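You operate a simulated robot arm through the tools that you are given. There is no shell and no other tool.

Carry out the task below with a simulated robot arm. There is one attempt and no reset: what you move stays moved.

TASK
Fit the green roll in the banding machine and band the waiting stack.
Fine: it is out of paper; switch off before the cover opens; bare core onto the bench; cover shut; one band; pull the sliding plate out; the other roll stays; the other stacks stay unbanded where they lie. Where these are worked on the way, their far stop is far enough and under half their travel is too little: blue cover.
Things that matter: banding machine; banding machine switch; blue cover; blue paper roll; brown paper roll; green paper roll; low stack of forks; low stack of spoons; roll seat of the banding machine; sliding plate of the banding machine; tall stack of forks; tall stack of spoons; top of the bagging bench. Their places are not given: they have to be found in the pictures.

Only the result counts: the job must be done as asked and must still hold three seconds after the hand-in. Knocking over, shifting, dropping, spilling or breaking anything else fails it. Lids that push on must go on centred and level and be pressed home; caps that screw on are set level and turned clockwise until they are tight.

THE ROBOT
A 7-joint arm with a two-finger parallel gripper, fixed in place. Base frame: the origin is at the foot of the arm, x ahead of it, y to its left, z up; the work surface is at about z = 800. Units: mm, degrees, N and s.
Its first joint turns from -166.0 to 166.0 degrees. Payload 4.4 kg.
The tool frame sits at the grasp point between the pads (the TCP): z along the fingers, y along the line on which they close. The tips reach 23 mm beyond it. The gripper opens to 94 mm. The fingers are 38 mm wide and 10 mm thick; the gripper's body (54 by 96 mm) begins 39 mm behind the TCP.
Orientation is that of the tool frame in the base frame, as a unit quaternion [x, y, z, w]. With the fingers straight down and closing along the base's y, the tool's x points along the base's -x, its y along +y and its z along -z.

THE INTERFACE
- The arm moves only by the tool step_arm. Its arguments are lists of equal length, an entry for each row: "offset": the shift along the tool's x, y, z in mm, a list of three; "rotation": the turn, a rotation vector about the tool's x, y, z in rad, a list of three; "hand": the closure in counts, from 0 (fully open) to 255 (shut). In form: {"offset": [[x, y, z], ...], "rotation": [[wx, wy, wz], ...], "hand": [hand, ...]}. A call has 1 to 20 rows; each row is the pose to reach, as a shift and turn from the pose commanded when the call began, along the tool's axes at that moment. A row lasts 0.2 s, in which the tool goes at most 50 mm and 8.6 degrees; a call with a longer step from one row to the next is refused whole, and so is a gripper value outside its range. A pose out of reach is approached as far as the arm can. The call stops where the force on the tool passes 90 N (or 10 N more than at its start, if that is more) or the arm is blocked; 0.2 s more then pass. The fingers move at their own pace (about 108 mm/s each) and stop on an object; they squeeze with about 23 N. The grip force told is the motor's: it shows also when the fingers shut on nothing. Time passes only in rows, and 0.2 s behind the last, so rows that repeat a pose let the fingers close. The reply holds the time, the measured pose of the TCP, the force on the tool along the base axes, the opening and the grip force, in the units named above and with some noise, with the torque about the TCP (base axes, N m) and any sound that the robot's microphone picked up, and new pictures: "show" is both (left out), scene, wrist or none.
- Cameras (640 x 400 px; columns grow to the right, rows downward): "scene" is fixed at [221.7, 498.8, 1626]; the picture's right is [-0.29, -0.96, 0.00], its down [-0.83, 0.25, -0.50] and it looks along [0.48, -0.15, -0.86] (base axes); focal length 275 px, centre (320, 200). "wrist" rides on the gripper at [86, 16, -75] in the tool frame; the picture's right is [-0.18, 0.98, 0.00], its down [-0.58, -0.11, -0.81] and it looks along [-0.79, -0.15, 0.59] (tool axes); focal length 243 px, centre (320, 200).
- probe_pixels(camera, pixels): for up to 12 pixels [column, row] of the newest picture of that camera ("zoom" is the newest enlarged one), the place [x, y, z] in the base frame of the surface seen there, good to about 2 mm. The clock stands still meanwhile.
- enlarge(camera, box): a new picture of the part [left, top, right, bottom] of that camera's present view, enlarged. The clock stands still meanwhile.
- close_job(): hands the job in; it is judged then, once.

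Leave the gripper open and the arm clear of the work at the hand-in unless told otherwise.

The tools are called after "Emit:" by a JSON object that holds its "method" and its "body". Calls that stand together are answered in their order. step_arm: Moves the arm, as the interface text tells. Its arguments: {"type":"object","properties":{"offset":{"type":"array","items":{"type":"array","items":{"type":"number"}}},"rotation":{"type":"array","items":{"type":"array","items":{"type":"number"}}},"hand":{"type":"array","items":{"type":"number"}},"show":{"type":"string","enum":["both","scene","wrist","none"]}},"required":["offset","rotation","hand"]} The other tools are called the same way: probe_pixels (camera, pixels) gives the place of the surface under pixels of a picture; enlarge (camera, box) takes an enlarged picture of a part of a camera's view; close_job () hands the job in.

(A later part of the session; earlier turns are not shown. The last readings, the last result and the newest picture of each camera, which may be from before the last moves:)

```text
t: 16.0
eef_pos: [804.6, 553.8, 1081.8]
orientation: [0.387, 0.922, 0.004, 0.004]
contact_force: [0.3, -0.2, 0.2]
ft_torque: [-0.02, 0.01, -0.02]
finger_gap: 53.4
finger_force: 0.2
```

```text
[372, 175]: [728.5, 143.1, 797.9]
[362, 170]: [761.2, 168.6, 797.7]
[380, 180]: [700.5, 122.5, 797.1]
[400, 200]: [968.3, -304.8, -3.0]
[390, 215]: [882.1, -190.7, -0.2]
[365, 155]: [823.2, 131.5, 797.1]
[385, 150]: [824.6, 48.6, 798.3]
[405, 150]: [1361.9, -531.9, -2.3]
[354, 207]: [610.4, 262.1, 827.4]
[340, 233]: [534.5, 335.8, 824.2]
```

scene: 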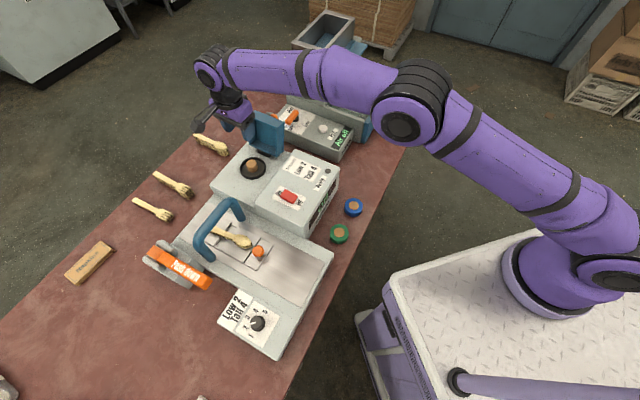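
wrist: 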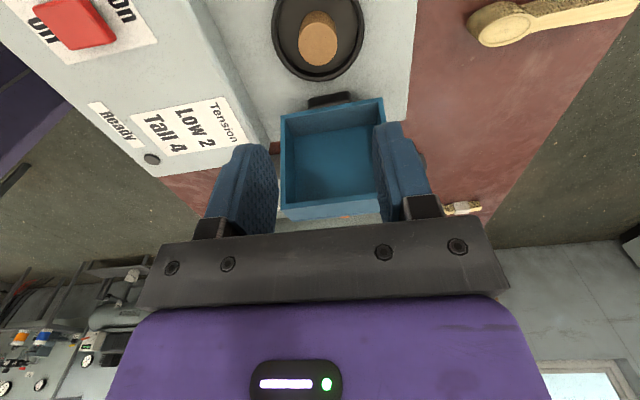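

The hand is above the seat. I'll enlarge the wrist view of the dish and core and probe for the exact centre.

Emit:
{"method": "enlarge", "body": {"camera": "wrist", "box": [256, 0, 384, 80]}}

Emit:
{"method": "probe_pixels", "body": {"camera": "zoom", "pixels": [[305, 260], [230, 265], [385, 260], [305, 210], [305, 310], [260, 300], [350, 215], [120, 200], [450, 200], [300, 350], [95, 250], [520, 150]]}}

```text
5.00 times, centred on (320, 40) of wrist
```

zoom: 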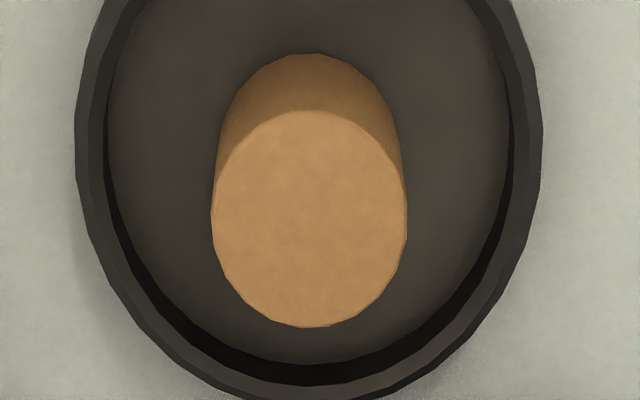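

```text
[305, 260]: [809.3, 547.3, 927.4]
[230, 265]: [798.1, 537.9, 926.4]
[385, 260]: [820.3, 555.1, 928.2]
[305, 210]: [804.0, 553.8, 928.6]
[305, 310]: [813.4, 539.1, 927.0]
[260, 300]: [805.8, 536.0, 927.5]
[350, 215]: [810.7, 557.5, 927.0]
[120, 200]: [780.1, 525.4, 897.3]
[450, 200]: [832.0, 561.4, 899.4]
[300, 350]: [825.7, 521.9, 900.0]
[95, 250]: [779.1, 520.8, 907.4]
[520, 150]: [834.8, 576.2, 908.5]
```

Core centre (805,553), 35 mm across. I'll go straight down to TCP z ≈ 937 and close on it.

Emit:
{"method": "step_arm", "body": {"offset": [[0, 0, 45], [0, 0, 90], [0, 0, 125], [0, 0, 140], [0, 0, 146], [0, 0, 146], [0, 0, 146], [0, 0, 146], [0, 0, 146]], "rotation": [[0, 0, 0], [0, 0, 0], [0, 0, 0], [0, 0, 0], [0, 0, 0], [0, 0, 0], [0, 0, 0], [0, 0, 0], [0, 0, 0]], "hand": [110, 110, 110, 110, 110, 255, 255, 255, 255]}}

```text
t: 18.0
eef_pos: [807.5, 553.6, 935.7]
orientation: [0.387, 0.922, 0.003, 0.003]
contact_force: [0.1, -0.3, -0.5]
ft_torque: [-0.03, 0.01, -0.01]
finger_gap: 32.4
finger_force: 22.8
```

scene: 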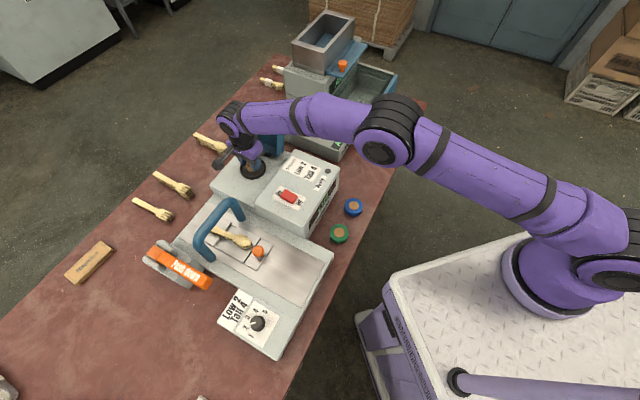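
wrist: 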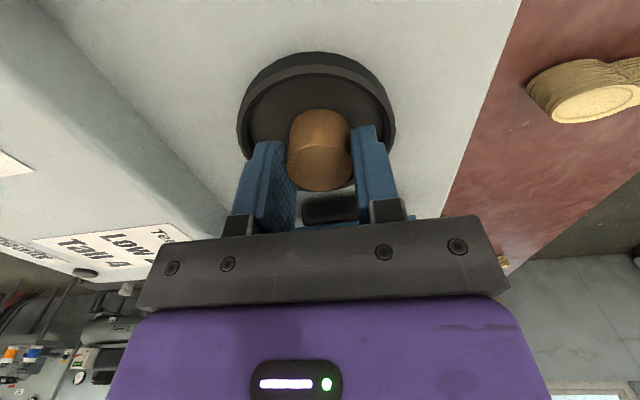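

The core is gripped (gap 32). I'll lift straight up and check it comes along.

Emit:
{"method": "step_arm", "body": {"offset": [[0, 0, -8], [0, 0, -25], [0, 0, -60], [0, 0, -100], [0, 0, -130]], "rotation": [[0, 0, 0], [0, 0, 0], [0, 0, 0], [0, 0, 0], [0, 0, 0]], "hand": [255, 255, 255, 255, 255]}}

Emit:
{"method": "enlarge", "body": {"camera": "wrist", "box": [220, 0, 420, 220]}}

```text
t: 19.2
eef_pos: [806.4, 550.0, 1067.0]
orientation: [0.388, 0.922, 0.004, 0.003]
contact_force: [-0.2, 0.3, -0.7]
ft_torque: [0.02, 0.0, 0.01]
finger_gap: 32.1
finger_force: 23.7
```

scene: 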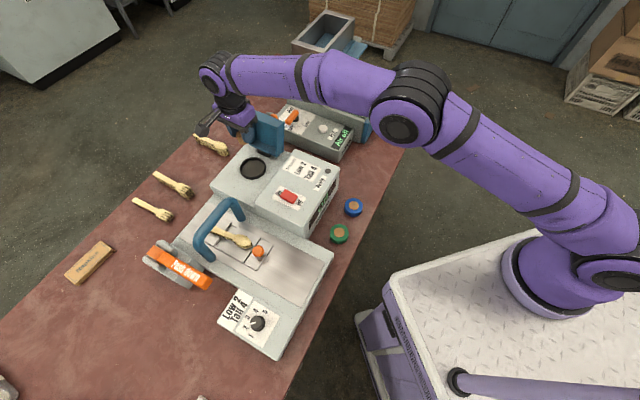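
wrist: 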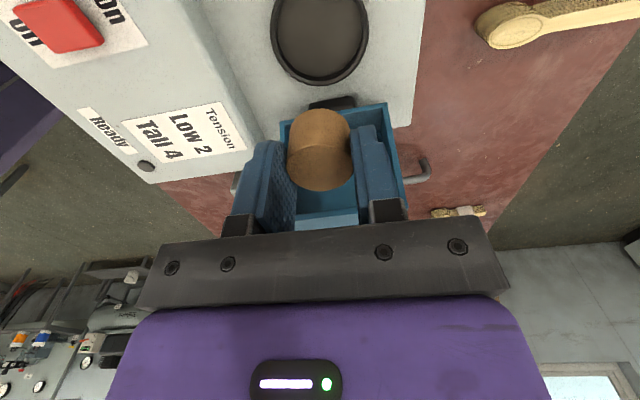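

```text
1.82 times, centred on (320, 110) of wrist
```

zoom: 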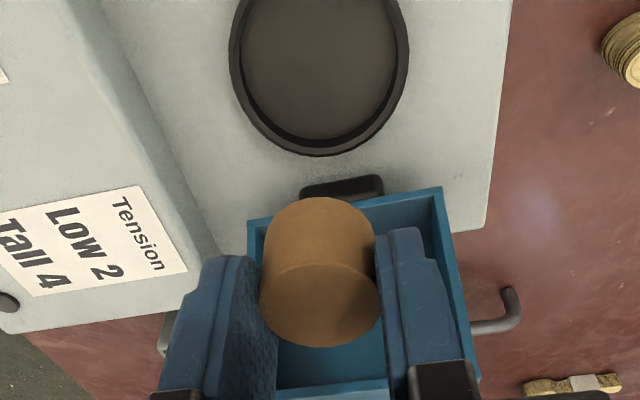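

The core is held and the seat is an empty dish. I'll carry the core over the box to above a clear bench spot near (685,190).

Emit:
{"method": "step_arm", "body": {"offset": [[-21.3, -42.6, 0], [-42.7, -85.3, 0], [-64, -128, 0], [-85.4, -170.6, 0], [-106.7, -213.2, 0], [-128.1, -255.9, 0], [-149.4, -298.5, 0], [-170.8, -341.2, 0], [-170.8, -341.2, 0]], "rotation": [[0, 0, 0], [0, 0, 0], [0, 0, 0], [0, 0, 0], [0, 0, 0], [0, 0, 0], [0, 0, 0], [0, 0, 0], [0, 0, 0]], "hand": [255, 255, 255, 255, 255, 255, 255, 255, 255]}}

```text
t: 21.2
eef_pos: [679.4, 190.2, 1065.0]
orientation: [0.388, 0.922, 0.005, 0.003]
contact_force: [-0.1, -0.2, -0.6]
ft_torque: [-0.01, 0.02, -0.02]
finger_gap: 32.1
finger_force: 22.4
```

scene: 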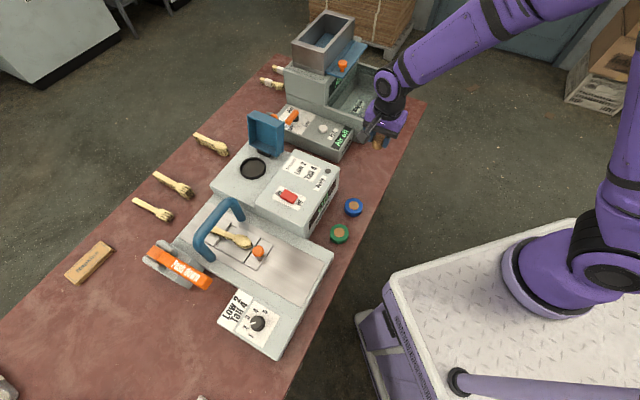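
wrist: 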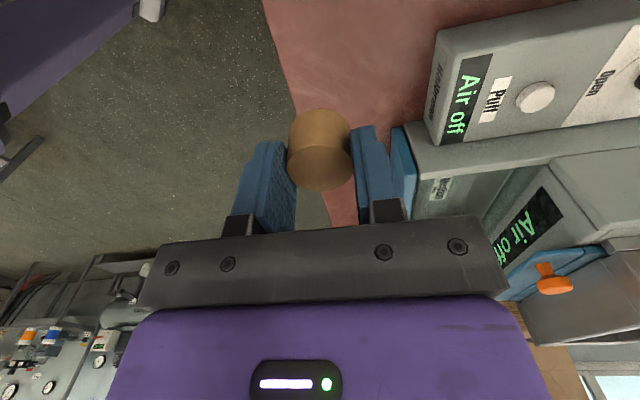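

Before going down I'll probe the bench edge and the neighbouring machine around this spot.

Emit:
{"method": "probe_pixels", "body": {"camera": "wrist", "pixels": [[275, 20], [285, 60], [300, 60], [330, 60], [340, 20], [340, 210], [345, 215], [438, 130], [400, 160], [432, 120], [395, 140], [410, 100]]}}

Emit:
{"method": "probe_pixels", "body": {"camera": "scene", "pixels": [[372, 160], [380, 160], [388, 160], [392, 165], [385, 175], [382, 195], [376, 205], [370, 230], [352, 158], [330, 160], [340, 160], [348, 150]]}}

```text
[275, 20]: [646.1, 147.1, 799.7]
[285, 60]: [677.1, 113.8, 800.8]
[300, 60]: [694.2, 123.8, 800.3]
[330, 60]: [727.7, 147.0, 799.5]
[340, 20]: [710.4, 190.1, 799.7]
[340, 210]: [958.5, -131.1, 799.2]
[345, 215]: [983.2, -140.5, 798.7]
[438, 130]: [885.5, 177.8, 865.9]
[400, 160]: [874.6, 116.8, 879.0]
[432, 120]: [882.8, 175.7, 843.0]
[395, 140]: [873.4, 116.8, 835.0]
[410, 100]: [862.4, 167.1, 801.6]
```

```text
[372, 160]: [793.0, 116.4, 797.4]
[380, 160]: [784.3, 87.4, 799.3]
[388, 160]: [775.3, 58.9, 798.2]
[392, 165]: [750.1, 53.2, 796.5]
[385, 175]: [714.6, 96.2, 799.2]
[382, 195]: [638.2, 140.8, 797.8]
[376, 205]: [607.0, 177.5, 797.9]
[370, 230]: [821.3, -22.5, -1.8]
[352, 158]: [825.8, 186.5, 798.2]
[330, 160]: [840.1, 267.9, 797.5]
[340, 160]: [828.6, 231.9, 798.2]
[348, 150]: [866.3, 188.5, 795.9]
```

The bench there is clear (edge ~55 mm away on one side, nothing else near). I'll lower the core until it touches at TCP z ≈ 835.

Emit:
{"method": "step_arm", "body": {"offset": [[0, 0, 48], [0, 0, 96], [0, 0, 144], [0, 0, 190], [0, 0, 215], [0, 0, 224], [0, 0, 228], [0, 0, 230]], "rotation": [[0, 0, 0], [0, 0, 0], [0, 0, 0], [0, 0, 0], [0, 0, 0], [0, 0, 0], [0, 0, 0], [0, 0, 0]], "hand": [255, 255, 255, 255, 255, 255, 255, 255]}}

```text
t: 23.0
eef_pos: [683.0, 192.1, 834.6]
orientation: [0.387, 0.922, 0.005, 0.002]
contact_force: [-6.3, -3.0, 18.8]
ft_torque: [-0.17, 0.24, 0.0]
finger_gap: 32.3
finger_force: 22.9
```

scene: 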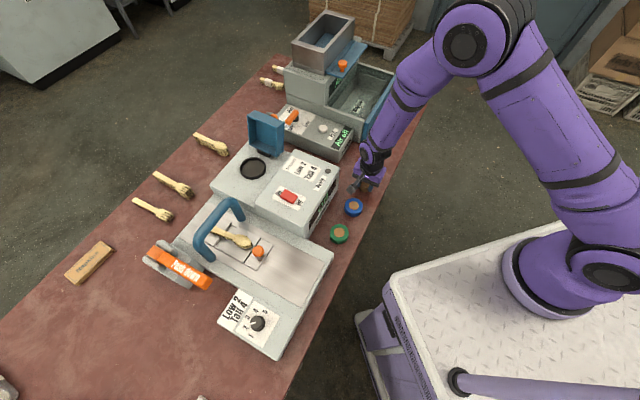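
wrist: 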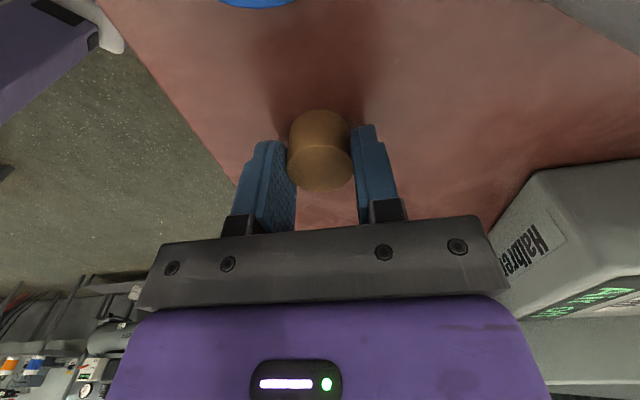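

The core touches the bench (19 N). I'll open and rise straight up.

Emit:
{"method": "step_arm", "body": {"offset": [[0, 0, -1], [0, 0, -1], [0, 0, -30], [0, 0, -75], [0, 0, -110]], "rotation": [[0, 0, 0], [0, 0, 0], [0, 0, 0], [0, 0, 0], [0, 0, 0]], "hand": [110, 110, 110, 60, 60]}}

Emit:
{"method": "enlarge", "body": {"camera": "wrist", "box": [160, 0, 480, 200]}}

```text
t: 24.2
eef_pos: [682.4, 189.0, 947.0]
orientation: [0.387, 0.922, 0.003, 0.002]
contact_force: [0.5, 0.3, -0.7]
ft_torque: [0.01, -0.01, 0.04]
finger_gap: 71.8
finger_force: 0.0
```

scene: 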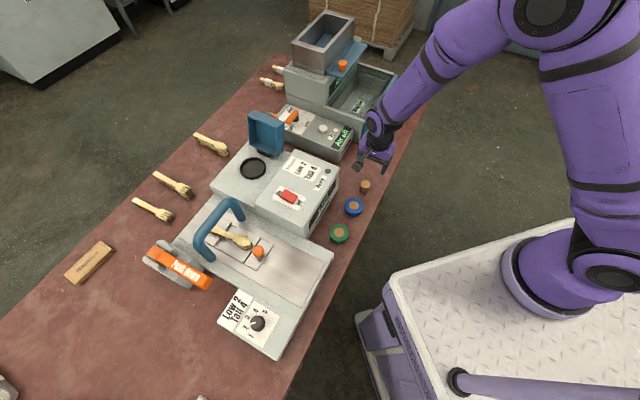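
wrist: 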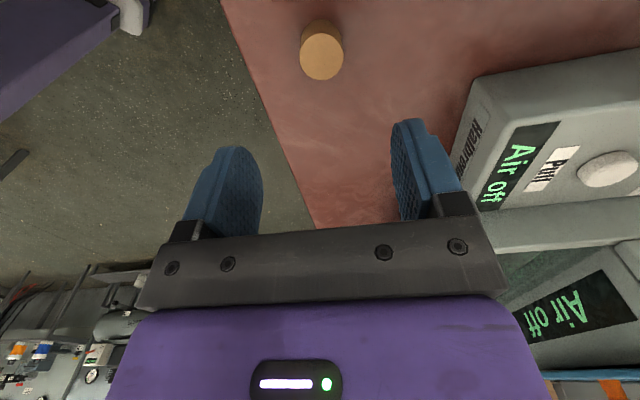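

```text
2.00 times, centred on (320, 100) of wrist
```

zoom: 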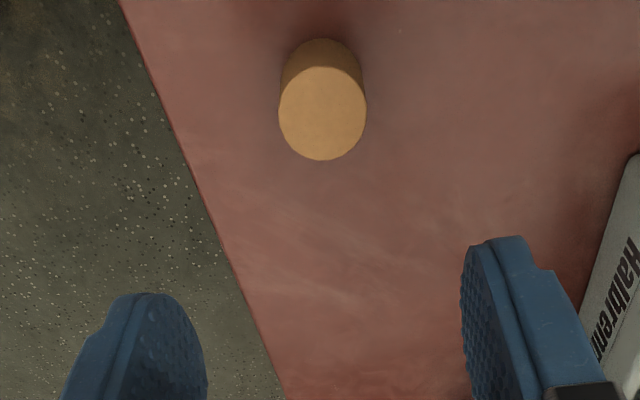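

The core stands on the bench. Now I'll move along to above the green roll at about (534,337).

Emit:
{"method": "step_arm", "body": {"offset": [[42, 0, 0], [84, 0, 0], [126, 0, 0], [168, 0, 0], [208, 0, 0], [208, 0, 0]], "rotation": [[0, 0, 0], [0, 0, 0], [0, 0, 0], [0, 0, 0], [0, 0, 0], [0, 0, 0]], "hand": [30, 30, 30, 30, 30, 30]}}

Emit:
{"method": "enlarge", "body": {"camera": "wrist", "box": [240, 0, 400, 120]}}

```text
t: 25.6
eef_pos: [539.3, 338.1, 945.6]
orientation: [0.387, 0.922, 0.003, 0.002]
contact_force: [0.1, -0.6, 0.1]
ft_torque: [-0.02, 0.03, 0.01]
finger_gap: 82.8
finger_force: 0.0
```

scene: 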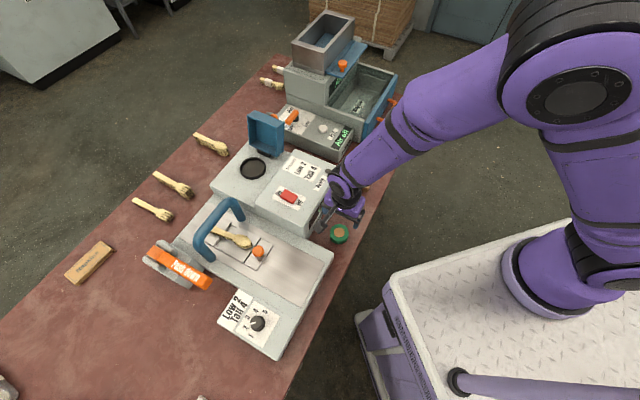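
wrist: 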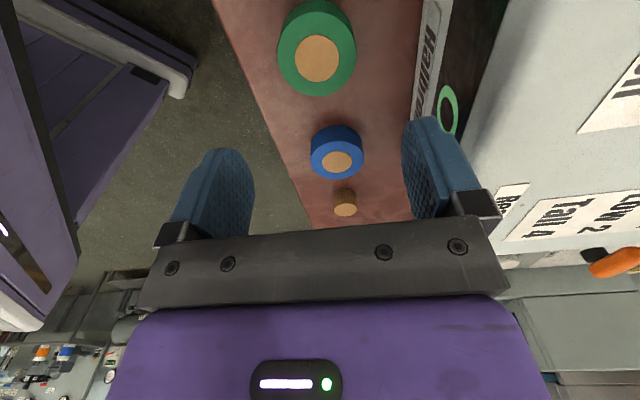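

```text
3.33 times, centred on (320, 60) of wrist
```

zoom: 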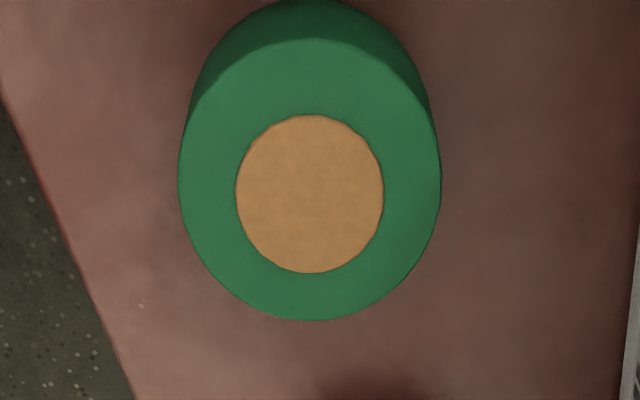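

Probing the green roll's rim and core in this enlargement for its centre.

Emit:
{"method": "probe_pixels", "body": {"camera": "zoom", "pixels": [[310, 180], [240, 190], [380, 190], [310, 120], [310, 268], [185, 180], [435, 180], [310, 45], [310, 315], [500, 350]]}}

```text
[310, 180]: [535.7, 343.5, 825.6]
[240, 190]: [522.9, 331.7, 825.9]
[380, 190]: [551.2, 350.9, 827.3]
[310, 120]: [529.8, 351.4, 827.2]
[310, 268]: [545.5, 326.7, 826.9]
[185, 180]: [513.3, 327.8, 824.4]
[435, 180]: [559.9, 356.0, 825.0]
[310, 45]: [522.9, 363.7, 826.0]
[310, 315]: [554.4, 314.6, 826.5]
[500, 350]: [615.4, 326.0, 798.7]
```

Roll centre ≈ (537,340), top 826, about 58 mm across. I'll go down to TCP z ≈ 837 and close.

Emit:
{"method": "step_arm", "body": {"offset": [[0.9, 1.3, 40], [0.9, 1.3, 80], [0.9, 1.3, 102], [0.9, 1.3, 109], [0.9, 1.3, 109], [0.9, 1.3, 109], [0.9, 1.3, 109], [0.9, 1.3, 109]], "rotation": [[0, 0, 0], [0, 0, 0], [0, 0, 0], [0, 0, 0], [0, 0, 0], [0, 0, 0], [0, 0, 0], [0, 0, 0]], "hand": [30, 30, 30, 30, 120, 255, 255, 255]}}

```text
t: 27.4
eef_pos: [537.8, 340.9, 834.2]
orientation: [0.387, 0.922, 0.004, 0.002]
contact_force: [-0.1, 0.0, -0.3]
ft_torque: [-0.03, 0.02, -0.01]
finger_gap: 58.4
finger_force: 23.1
```

scene: 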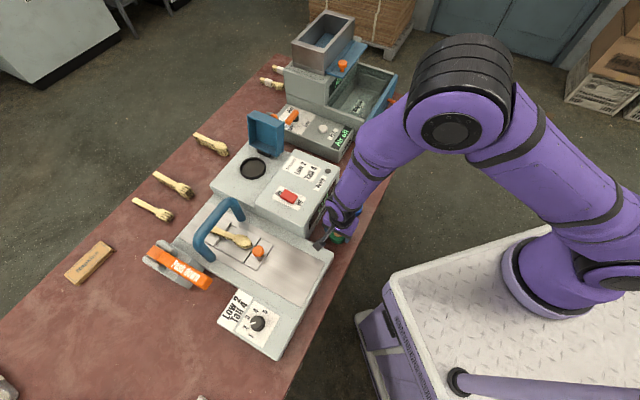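
wrist: 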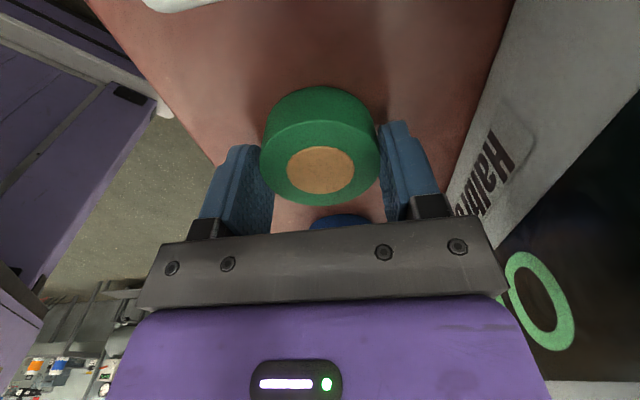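

The roll is gripped (gap 58.4). I'll lift it straight up, well clear.

Emit:
{"method": "step_arm", "body": {"offset": [[0, 0, -10], [0, 0, -50], [0, 0, -100], [0, 0, -150], [0, 0, -200], [0, 0, -230]], "rotation": [[0, 0, 0], [0, 0, 0], [0, 0, 0], [0, 0, 0], [0, 0, 0], [0, 0, 0]], "hand": [255, 255, 255, 255, 255, 255]}}

Emit:
{"method": "enlarge", "body": {"camera": "scene", "box": [220, 140, 284, 190]}}

Emit:
{"method": "probe_pixels", "body": {"camera": "zoom", "pixels": [[330, 280], [320, 180], [320, 380], [205, 285], [440, 270], [320, 200], [225, 285], [425, 275], [320, 350], [100, 200], [400, 60], [420, 120]]}}

```text
t: 28.8
eef_pos: [535.9, 343.1, 1068.7]
orientation: [0.388, 0.921, 0.004, 0.002]
contact_force: [0.8, -0.6, -0.6]
ft_torque: [0.0, -0.03, 0.02]
finger_gap: 58.2
finger_force: 23.1
```

scene: 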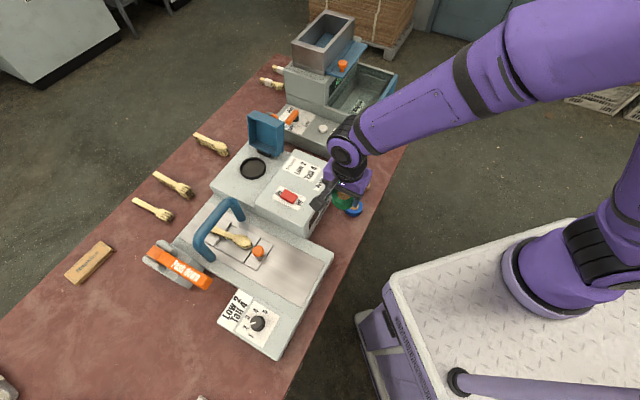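
wrist: 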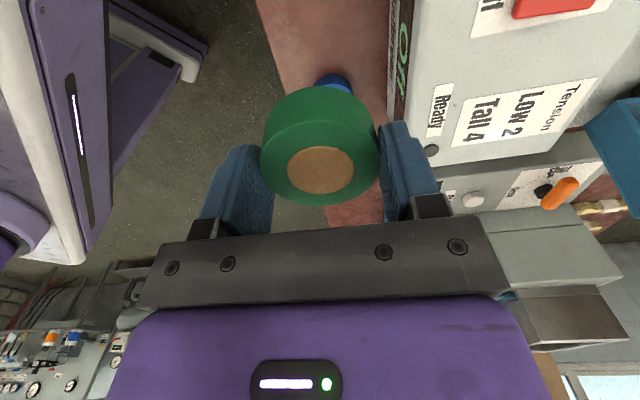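

```text
8.00 times, centred on (252, 165) of scene
```

zoom: 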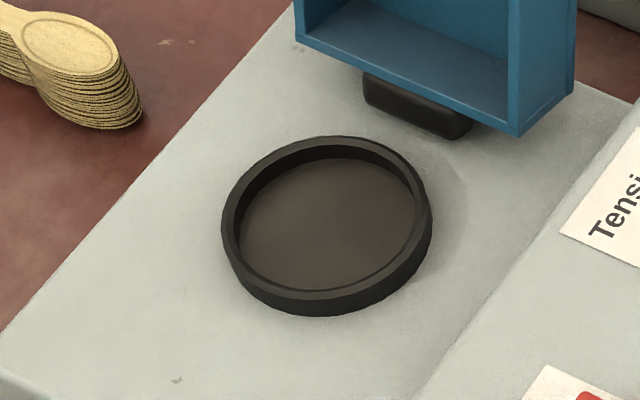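

```text
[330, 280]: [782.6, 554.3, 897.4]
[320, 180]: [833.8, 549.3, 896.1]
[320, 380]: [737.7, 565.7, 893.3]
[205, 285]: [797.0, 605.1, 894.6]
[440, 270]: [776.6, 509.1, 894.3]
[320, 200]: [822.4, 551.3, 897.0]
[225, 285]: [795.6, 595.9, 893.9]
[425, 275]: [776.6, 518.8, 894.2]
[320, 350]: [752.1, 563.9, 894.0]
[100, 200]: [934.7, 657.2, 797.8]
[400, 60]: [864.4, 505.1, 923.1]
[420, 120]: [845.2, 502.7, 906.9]
```

The dish centre comes out at about (805,552), inner width ~70. I'll carry the roll there at z ≈ 1067, then check with the wrist view.

Emit:
{"method": "step_arm", "body": {"offset": [[-4.7, 42.4, 0], [-9.3, 84.8, 0], [-14, 127.3, 0], [-18.6, 169.7, 0], [-23.3, 212.1, 0], [-28, 254.6, 0], [-32.6, 297, 0], [-37.3, 339.4, 0], [-37.3, 339.4, 0]], "rotation": [[0, 0, 0], [0, 0, 0], [0, 0, 0], [0, 0, 0], [0, 0, 0], [0, 0, 0], [0, 0, 0], [0, 0, 0], [0, 0, 0]], "hand": [255, 255, 255, 255, 255, 255, 255, 255, 255]}}

Emit:
{"method": "enlarge", "body": {"camera": "wrist", "box": [240, 0, 400, 120]}}

Emit:
{"method": "probe_pixels", "body": {"camera": "wrist", "pixels": [[275, 30], [363, 30], [320, 60], [320, 82], [320, 30], [300, 40], [340, 40]]}}

```text
t: 30.8
eef_pos: [805.6, 550.8, 1066.5]
orientation: [0.388, 0.922, 0.004, 0.002]
contact_force: [0.6, -0.2, -1.2]
ft_torque: [-0.02, -0.02, -0.01]
finger_gap: 58.1
finger_force: 23.4
```

scene: 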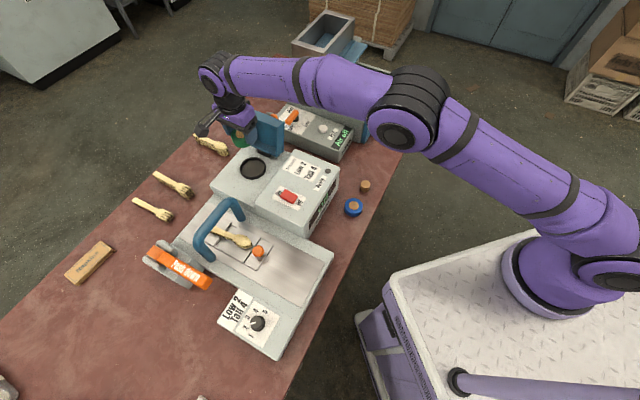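
wrist: 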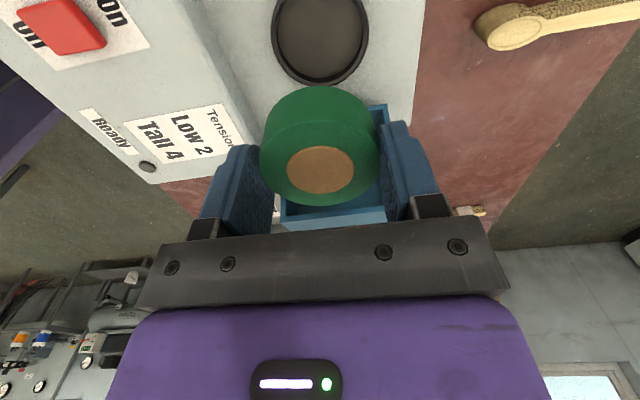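

```text
3.33 times, centred on (320, 60) of wrist
```

zoom: 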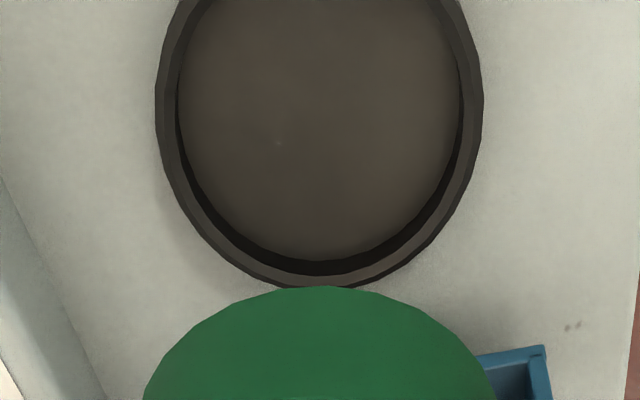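

```text
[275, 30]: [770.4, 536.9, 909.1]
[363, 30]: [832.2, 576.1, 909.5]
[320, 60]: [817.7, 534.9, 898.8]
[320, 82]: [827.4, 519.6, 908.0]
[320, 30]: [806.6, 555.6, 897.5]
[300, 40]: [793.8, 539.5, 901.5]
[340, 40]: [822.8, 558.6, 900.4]
```

Aligned with the dish. I'll lower the roll: touchdown is expected about 129 mm down.

Emit:
{"method": "step_arm", "body": {"offset": [[0.5, 0, 45], [0.5, 0, 85], [0.5, 0, 110], [0.5, 0, 120], [0.5, 0, 125], [0.5, 0, 128], [0.5, 0, 130]], "rotation": [[0, 0, 0], [0, 0, 0], [0, 0, 0], [0, 0, 0], [0, 0, 0], [0, 0, 0], [0, 0, 0]], "hand": [255, 255, 255, 255, 255, 255, 255]}}

Emit:
{"method": "enlarge", "body": {"camera": "wrist", "box": [200, 20, 440, 220]}}

```text
t: 32.4
eef_pos: [805.8, 554.0, 936.2]
orientation: [0.388, 0.922, 0.003, 0.003]
contact_force: [-0.3, -0.6, -0.5]
ft_torque: [0.02, -0.04, -0.03]
finger_gap: 58.0
finger_force: 22.8
```

scene: 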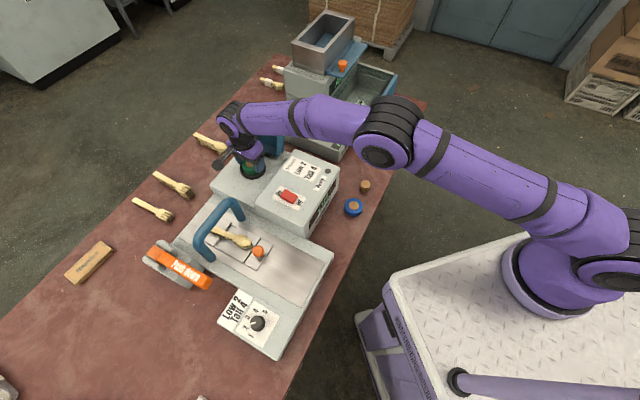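
wrist: 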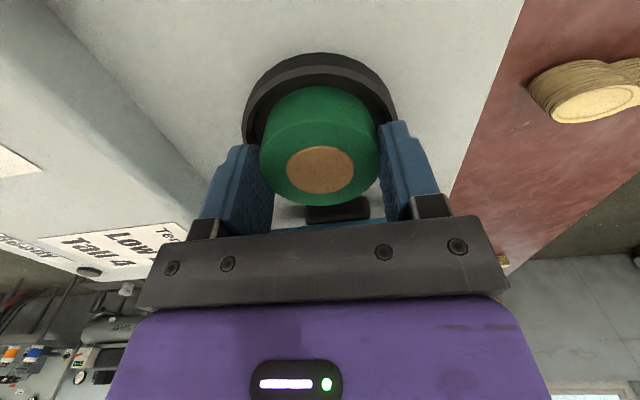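

```text
2.00 times, centred on (320, 120) of wrist
```

zoom: 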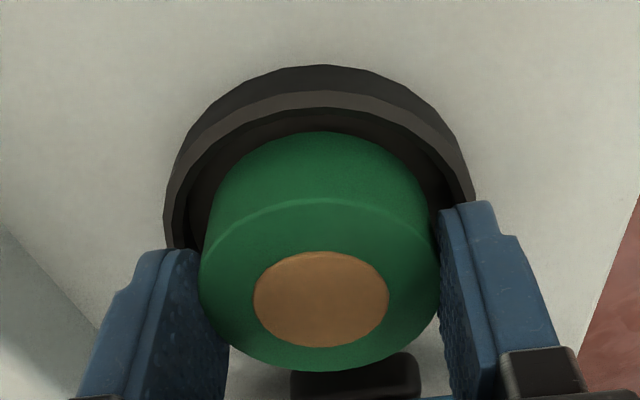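

No contact yet. I'll probe the roll top (should be ~927 when seated) and compare.

Emit:
{"method": "probe_pixels", "body": {"camera": "wrist", "pixels": [[320, 170], [310, 165], [330, 175], [300, 180], [345, 165], [320, 195]]}}

Emit:
{"method": "step_arm", "body": {"offset": [[0, 0, 1], [0, 0, 2], [0, 0, 2]], "rotation": [[0, 0, 0], [0, 0, 0], [0, 0, 0]], "hand": [255, 255, 255], "show": "wrist"}}

```text
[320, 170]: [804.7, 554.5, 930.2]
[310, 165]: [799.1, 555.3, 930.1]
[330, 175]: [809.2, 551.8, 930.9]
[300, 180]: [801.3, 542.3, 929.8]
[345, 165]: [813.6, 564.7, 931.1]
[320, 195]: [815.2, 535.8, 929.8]
```

```text
t: 33.2
eef_pos: [805.0, 553.8, 934.9]
orientation: [0.387, 0.922, 0.004, 0.003]
contact_force: [0.2, -0.4, 0.6]
ft_torque: [0.01, -0.04, -0.02]
finger_gap: 58.1
finger_force: 23.4
```

wrist: 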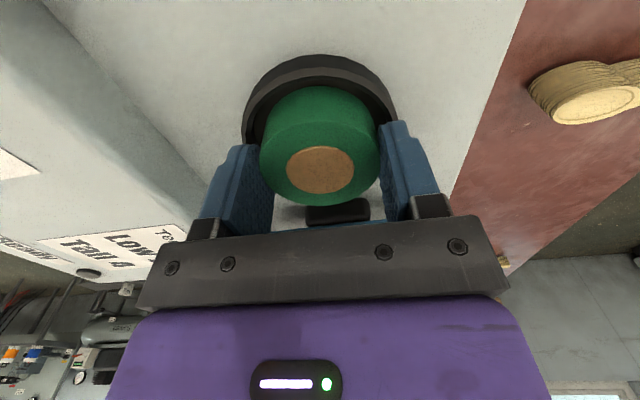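

Top was 930, now about 928. One to two more millimetres.

Emit:
{"method": "step_arm", "body": {"offset": [[0, 0, 0.7], [0, 0, 1.4], [0, 0, 1.4]], "rotation": [[0, 0, 0], [0, 0, 0], [0, 0, 0]], "hand": [255, 255, 255], "show": "wrist"}}

Emit:
{"method": "probe_pixels", "body": {"camera": "wrist", "pixels": [[320, 170], [310, 165], [330, 175], [300, 180], [345, 165], [320, 195]]}}

```text
t: 34.0
eef_pos: [805.8, 553.2, 935.1]
orientation: [0.387, 0.922, 0.003, 0.003]
contact_force: [-0.3, -0.7, -0.2]
ft_torque: [0.0, -0.02, 0.02]
finger_gap: 57.8
finger_force: 23.1
```

wrist: 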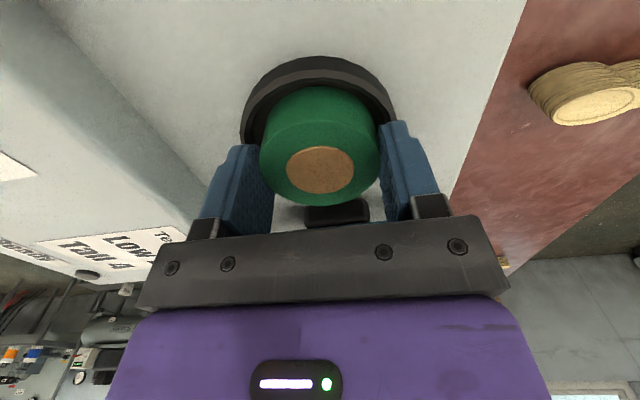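

```text
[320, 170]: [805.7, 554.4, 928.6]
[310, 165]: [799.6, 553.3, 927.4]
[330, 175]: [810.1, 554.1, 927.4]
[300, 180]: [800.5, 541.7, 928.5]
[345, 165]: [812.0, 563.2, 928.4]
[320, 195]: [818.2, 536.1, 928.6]
```

Top at ~928; about 1–1.5 mm remain. Another 1.2 mm down, then check force.

Emit:
{"method": "step_arm", "body": {"offset": [[0, 0, 0.6], [0, 0, 1.2], [0, 0, 1.2]], "rotation": [[0, 0, 0], [0, 0, 0], [0, 0, 0]], "hand": [255, 255, 255], "show": "wrist"}}

```text
t: 34.8
eef_pos: [805.7, 553.6, 934.7]
orientation: [0.387, 0.922, 0.004, 0.002]
contact_force: [-0.5, 0.4, -0.4]
ft_torque: [0.0, -0.01, 0.02]
finger_gap: 58.0
finger_force: 23.2
```

wrist: 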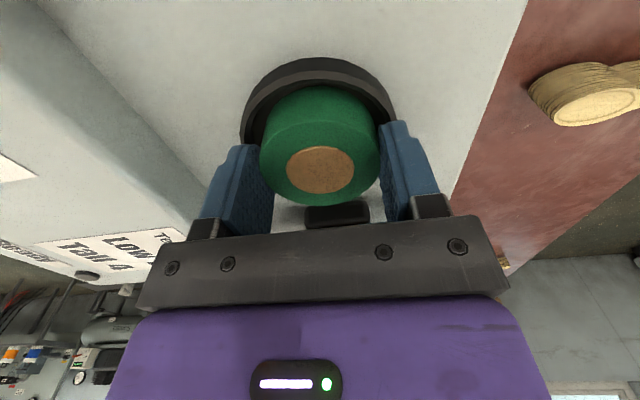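

Still free. One more millimetre.

Emit:
{"method": "step_arm", "body": {"offset": [[0, 0, 0.5], [0, 0, 1], [0, 0, 1]], "rotation": [[0, 0, 0], [0, 0, 0], [0, 0, 0]], "hand": [255, 255, 255], "show": "wrist"}}

Emit:
{"method": "probe_pixels", "body": {"camera": "wrist", "pixels": [[320, 170], [310, 165], [330, 175], [300, 180], [345, 165], [320, 195], [330, 165], [310, 185]]}}

```text
t: 35.6
eef_pos: [804.9, 554.9, 933.5]
orientation: [0.387, 0.922, 0.005, 0.003]
contact_force: [0.7, -2.1, 10.0]
ft_torque: [-0.12, 0.03, -0.01]
finger_gap: 58.1
finger_force: 23.7
```

wrist: 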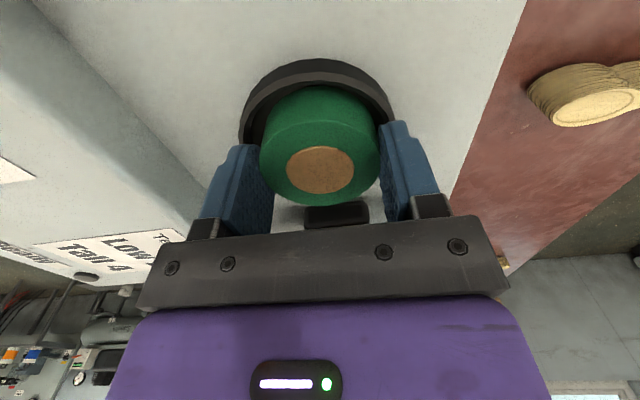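

```text
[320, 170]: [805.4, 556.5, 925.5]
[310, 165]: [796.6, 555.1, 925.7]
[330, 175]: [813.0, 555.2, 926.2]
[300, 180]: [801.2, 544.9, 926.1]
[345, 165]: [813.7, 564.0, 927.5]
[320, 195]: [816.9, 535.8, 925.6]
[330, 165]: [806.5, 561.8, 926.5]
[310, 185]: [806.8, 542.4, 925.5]
```

Contact (10 N) with roll top at 926: seated. I'll open and rise.

Emit:
{"method": "step_arm", "body": {"offset": [[0, 0, -0.8], [0, 0, -0.8], [0, 0, -20], [0, 0, -60], [0, 0, -105], [0, 0, -150]], "rotation": [[0, 0, 0], [0, 0, 0], [0, 0, 0], [0, 0, 0], [0, 0, 0], [0, 0, 0]], "hand": [55, 55, 55, 55, 55, 55]}}

Emit:
{"method": "enlarge", "body": {"camera": "scene", "box": [210, 100, 306, 190]}}

Emit:
{"method": "probe_pixels", "body": {"camera": "zoom", "pixels": [[285, 55], [270, 75], [400, 110], [430, 100], [290, 200], [405, 245], [420, 130], [300, 295]]}}

```text
t: 37.0
eef_pos: [802.7, 554.0, 1082.4]
orientation: [0.387, 0.922, 0.003, 0.002]
contact_force: [-0.1, 0.0, -0.2]
ft_torque: [-0.02, -0.02, 0.0]
finger_gap: 73.8
finger_force: 0.0
```

scene: 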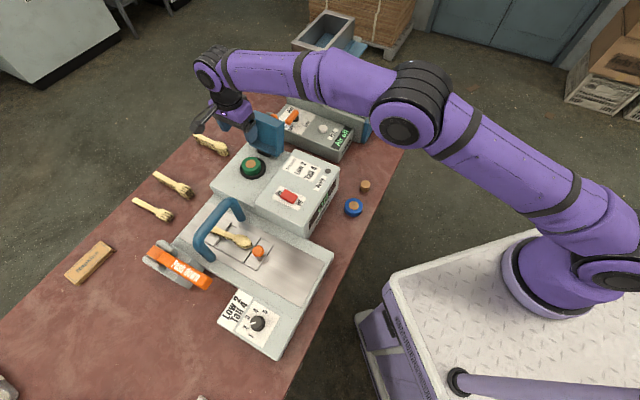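
wrist: 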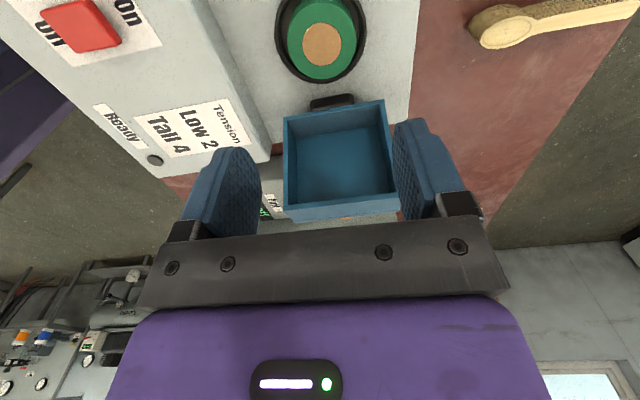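

```text
4.44 times, centred on (258, 145) of scene
```

zoom: 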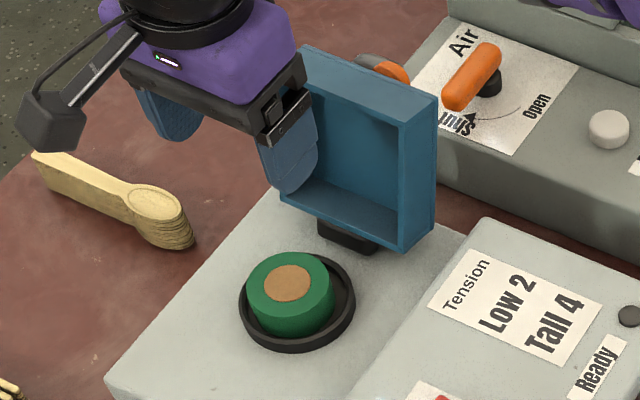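

```text
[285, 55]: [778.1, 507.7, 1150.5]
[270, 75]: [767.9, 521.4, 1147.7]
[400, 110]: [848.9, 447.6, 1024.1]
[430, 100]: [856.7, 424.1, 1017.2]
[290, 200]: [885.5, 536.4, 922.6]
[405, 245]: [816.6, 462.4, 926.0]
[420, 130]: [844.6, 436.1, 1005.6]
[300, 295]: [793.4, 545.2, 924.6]
```

The roll sits in the dish. Now I need the cover's present angle for gripping its knob again; I'll probe its edges in the wrist view.

Emit:
{"method": "probe_pixels", "body": {"camera": "wrist", "pixels": [[287, 118], [383, 103], [288, 205], [394, 196], [340, 204], [345, 198], [340, 213], [345, 110], [340, 160], [340, 180], [340, 140], [325, 40]]}}

```text
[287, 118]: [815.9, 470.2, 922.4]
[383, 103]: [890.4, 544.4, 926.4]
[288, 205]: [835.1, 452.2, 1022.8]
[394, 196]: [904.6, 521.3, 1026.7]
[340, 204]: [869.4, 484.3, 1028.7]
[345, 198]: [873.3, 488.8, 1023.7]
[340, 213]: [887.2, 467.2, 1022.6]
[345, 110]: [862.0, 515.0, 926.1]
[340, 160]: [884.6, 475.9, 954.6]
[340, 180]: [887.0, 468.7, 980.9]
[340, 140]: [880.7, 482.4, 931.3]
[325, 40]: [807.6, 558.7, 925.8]
```

The lid stands at about 105° open with hinge at about (e1 −248, z 903) in machine coordinates. Its knob is now out of gripping reach, so I'll push the lid over from behind with closed fingers near its front half. First I'll probe what stands behind the lid.

Emit:
{"method": "probe_pixels", "body": {"camera": "scene", "pixels": [[290, 116], [294, 113], [286, 112], [300, 120], [272, 115], [290, 95], [310, 70], [325, 105], [345, 120], [290, 128], [340, 50], [300, 45]]}}

Emit:
{"method": "enlarge", "body": {"camera": "scene", "box": [240, 60, 360, 160]}}

```text
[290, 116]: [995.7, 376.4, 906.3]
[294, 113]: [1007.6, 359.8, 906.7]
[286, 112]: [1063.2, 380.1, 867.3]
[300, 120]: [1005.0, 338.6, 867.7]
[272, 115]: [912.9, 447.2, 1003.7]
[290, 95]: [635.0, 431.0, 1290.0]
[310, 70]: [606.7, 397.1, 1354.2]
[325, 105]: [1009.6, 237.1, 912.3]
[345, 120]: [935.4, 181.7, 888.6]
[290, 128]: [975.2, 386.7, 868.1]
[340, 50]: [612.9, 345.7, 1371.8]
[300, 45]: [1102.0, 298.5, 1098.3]
```

```text
4.00 times, centred on (300, 110) of scene
```

zoom: 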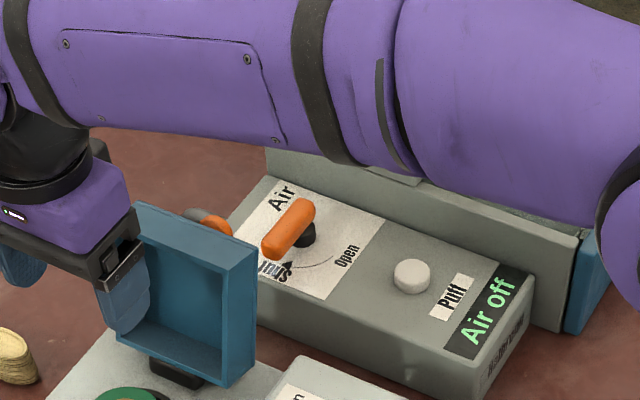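

Behind the lid it's free (the air box is farther and lower). I'll close the hand, rise to ~1110, and pass over to behind the lid's front half with a slight outward tilt for reach.

Emit:
{"method": "step_arm", "body": {"offset": [[0, 0, -26], [-40, -9, -28], [-82, -19, -28], [-124, -28, -28], [-165, -38, -28], [-165, -38, -28]], "rotation": [[0, 0, 0], [-0.065, 0, 0], [-0.13, 0, 0], [-0.195, 0, 0], [-0.26, 0, 0], [-0.26, 0, 0]], "hand": [255, 255, 255, 255, 255, 255]}}

```text
t: 38.4
eef_pos: [889.8, 405.3, 1116.1]
orientation: [0.384, 0.914, 0.123, 0.053]
contact_force: [-0.3, -0.2, 0.2]
ft_torque: [-0.01, -0.01, 0.02]
finger_gap: 0.3
finger_force: 22.7
```

scene: 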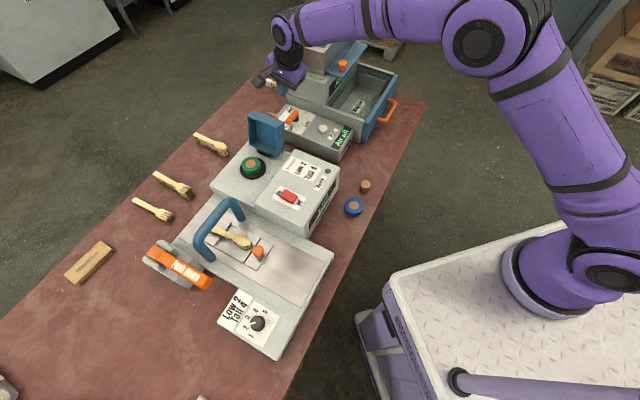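
wrist: 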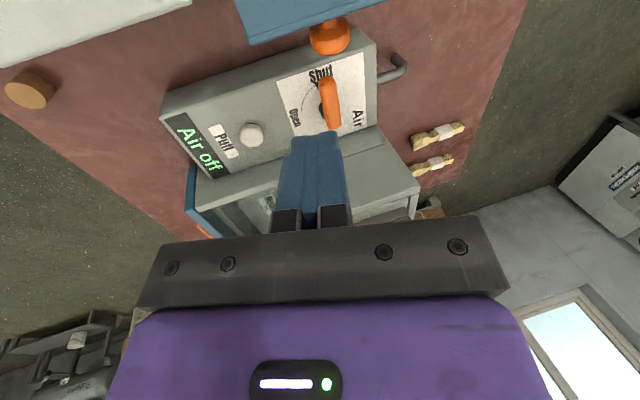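

I'm behind the lid. I'll go straight down 100 mm so the fingers stand behind its upper part.

Emit:
{"method": "step_arm", "body": {"offset": [[0, -10.3, 38.6], [0, -20.6, 77.3], [0, -25.7, 96.6], [0, -25.7, 96.6]], "rotation": [[0, 0, 0], [0, 0, 0], [0, 0, 0], [0, 0, 0]], "hand": [255, 255, 255, 255]}}

Emit:
{"method": "enlarge", "body": {"camera": "scene", "box": [230, 80, 326, 160]}}

```text
t: 39.4
eef_pos: [892.4, 407.7, 1011.8]
orientation: [0.384, 0.914, 0.124, 0.053]
contact_force: [-0.3, -0.9, 0.6]
ft_torque: [-0.02, 0.01, 0.0]
finger_gap: 0.0
finger_force: 23.2
```

scene: 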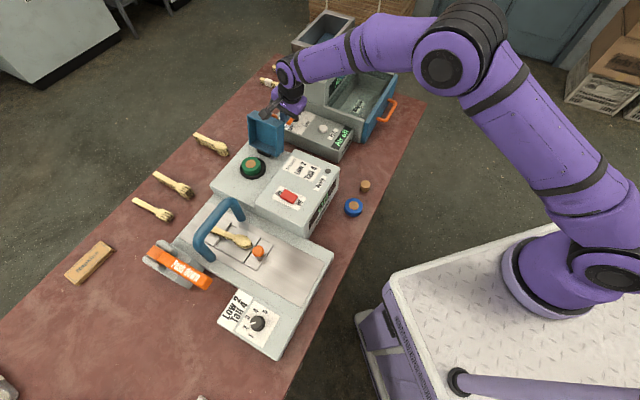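
wrist: 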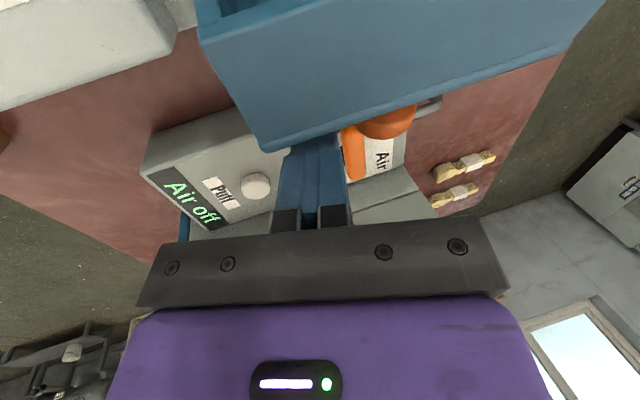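

```text
5.00 times, centred on (278, 120) of scene
```

zoom: 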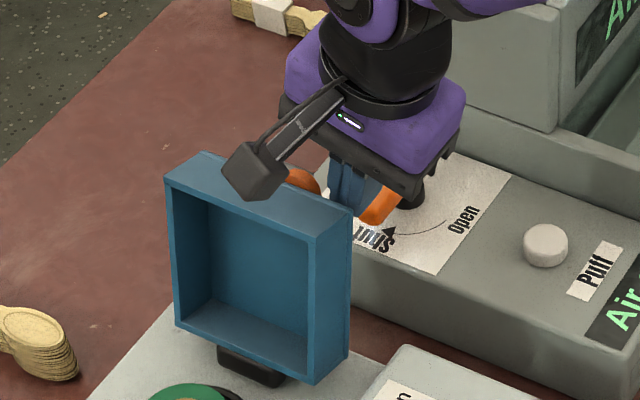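

The fingers are right behind the lid, clear of the knob. I'll push slowly along the machine's axis to tip the lid forward.

Emit:
{"method": "step_arm", "body": {"offset": [[10, 0, 0], [20, 0, 0], [30, 0, 0], [40, 0, 0], [50, 0, 0], [60, 0, 0]], "rotation": [[0, 0, 0], [0, 0, 0], [0, 0, 0], [0, 0, 0], [0, 0, 0], [0, 0, 0]], "hand": [255, 255, 255, 255, 255, 255]}}

Emit:
{"method": "enlarge", "body": {"camera": "scene", "box": [220, 90, 316, 170]}}

```text
t: 40.8
eef_pos: [850.3, 451.0, 1012.5]
orientation: [0.383, 0.914, 0.124, 0.053]
contact_force: [-0.6, 0.5, 0.3]
ft_torque: [-0.01, 0.0, 0.0]
finger_gap: 0.0
finger_force: 23.3
```

scene: 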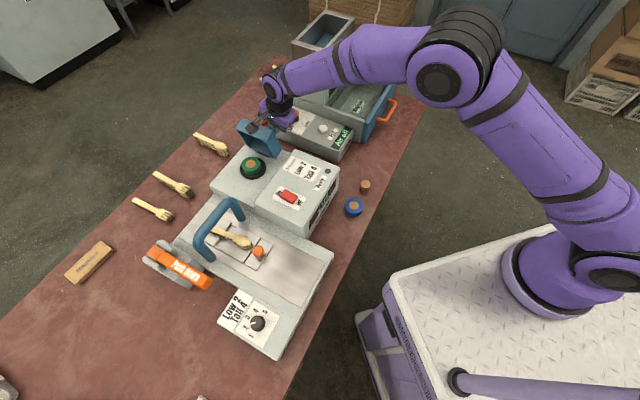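
wrist: 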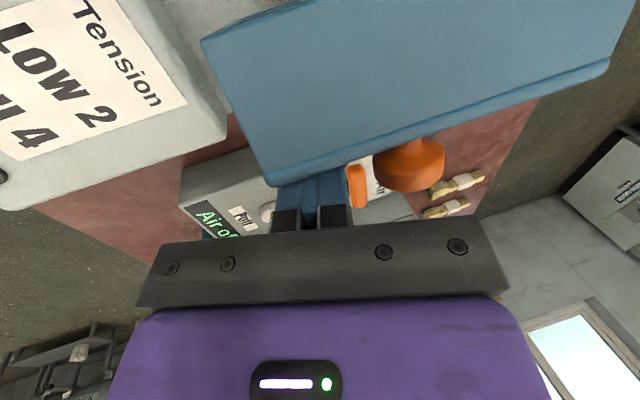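

```text
5.00 times, centred on (268, 130) of scene
```

zoom: 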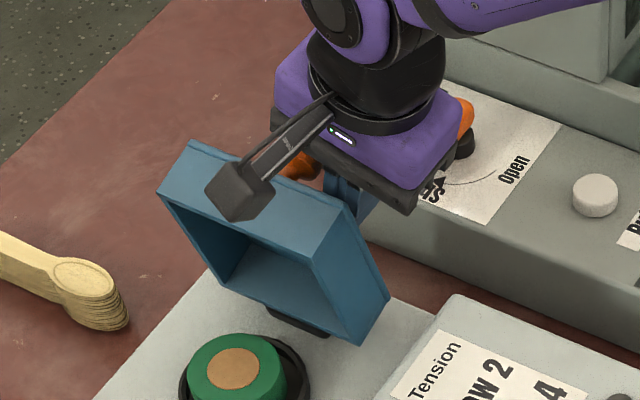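

The lid is at about 80° and stays by the pusher without force. I'll continue pushing.

Emit:
{"method": "step_arm", "body": {"offset": [[10, 0, 0], [20, 0, 0], [30, 0, 0], [40, 0, 0]], "rotation": [[0, 0, 0], [0, 0, 0], [0, 0, 0], [0, 0, 0]], "hand": [255, 255, 255, 255]}}

Emit:
{"method": "enlarge", "body": {"camera": "scene", "box": [220, 90, 316, 170]}}

```text
t: 41.8
eef_pos: [820.2, 479.7, 1010.4]
orientation: [0.384, 0.913, 0.124, 0.053]
contact_force: [0.1, -0.1, 0.7]
ft_torque: [0.01, -0.01, 0.03]
finger_gap: 0.0
finger_force: 23.7
```

scene: 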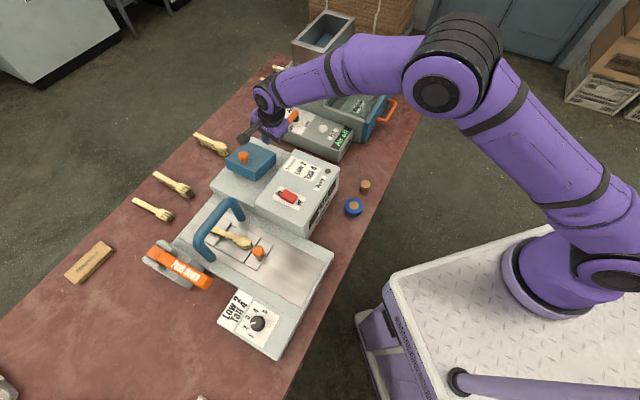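
wrist: 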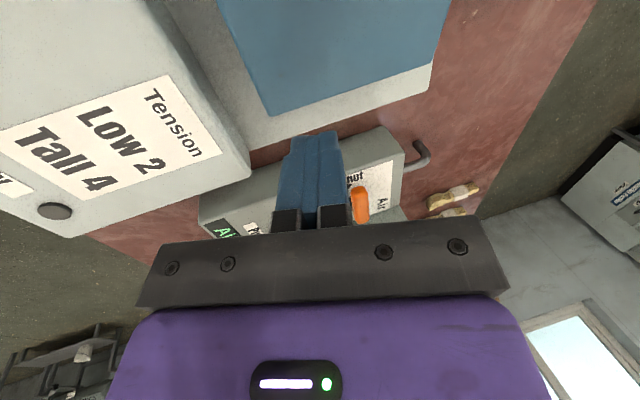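

```text
5.00 times, centred on (268, 130) of scene
```

zoom: 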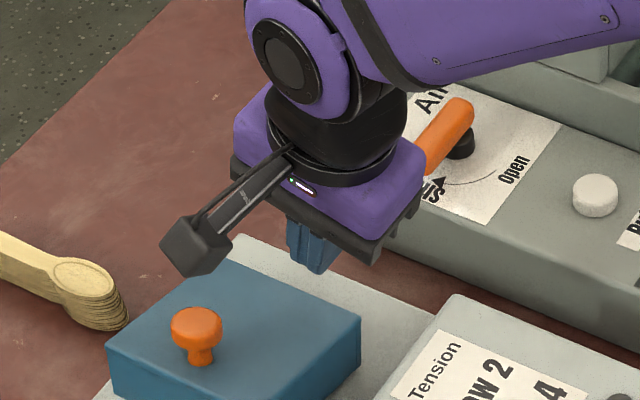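

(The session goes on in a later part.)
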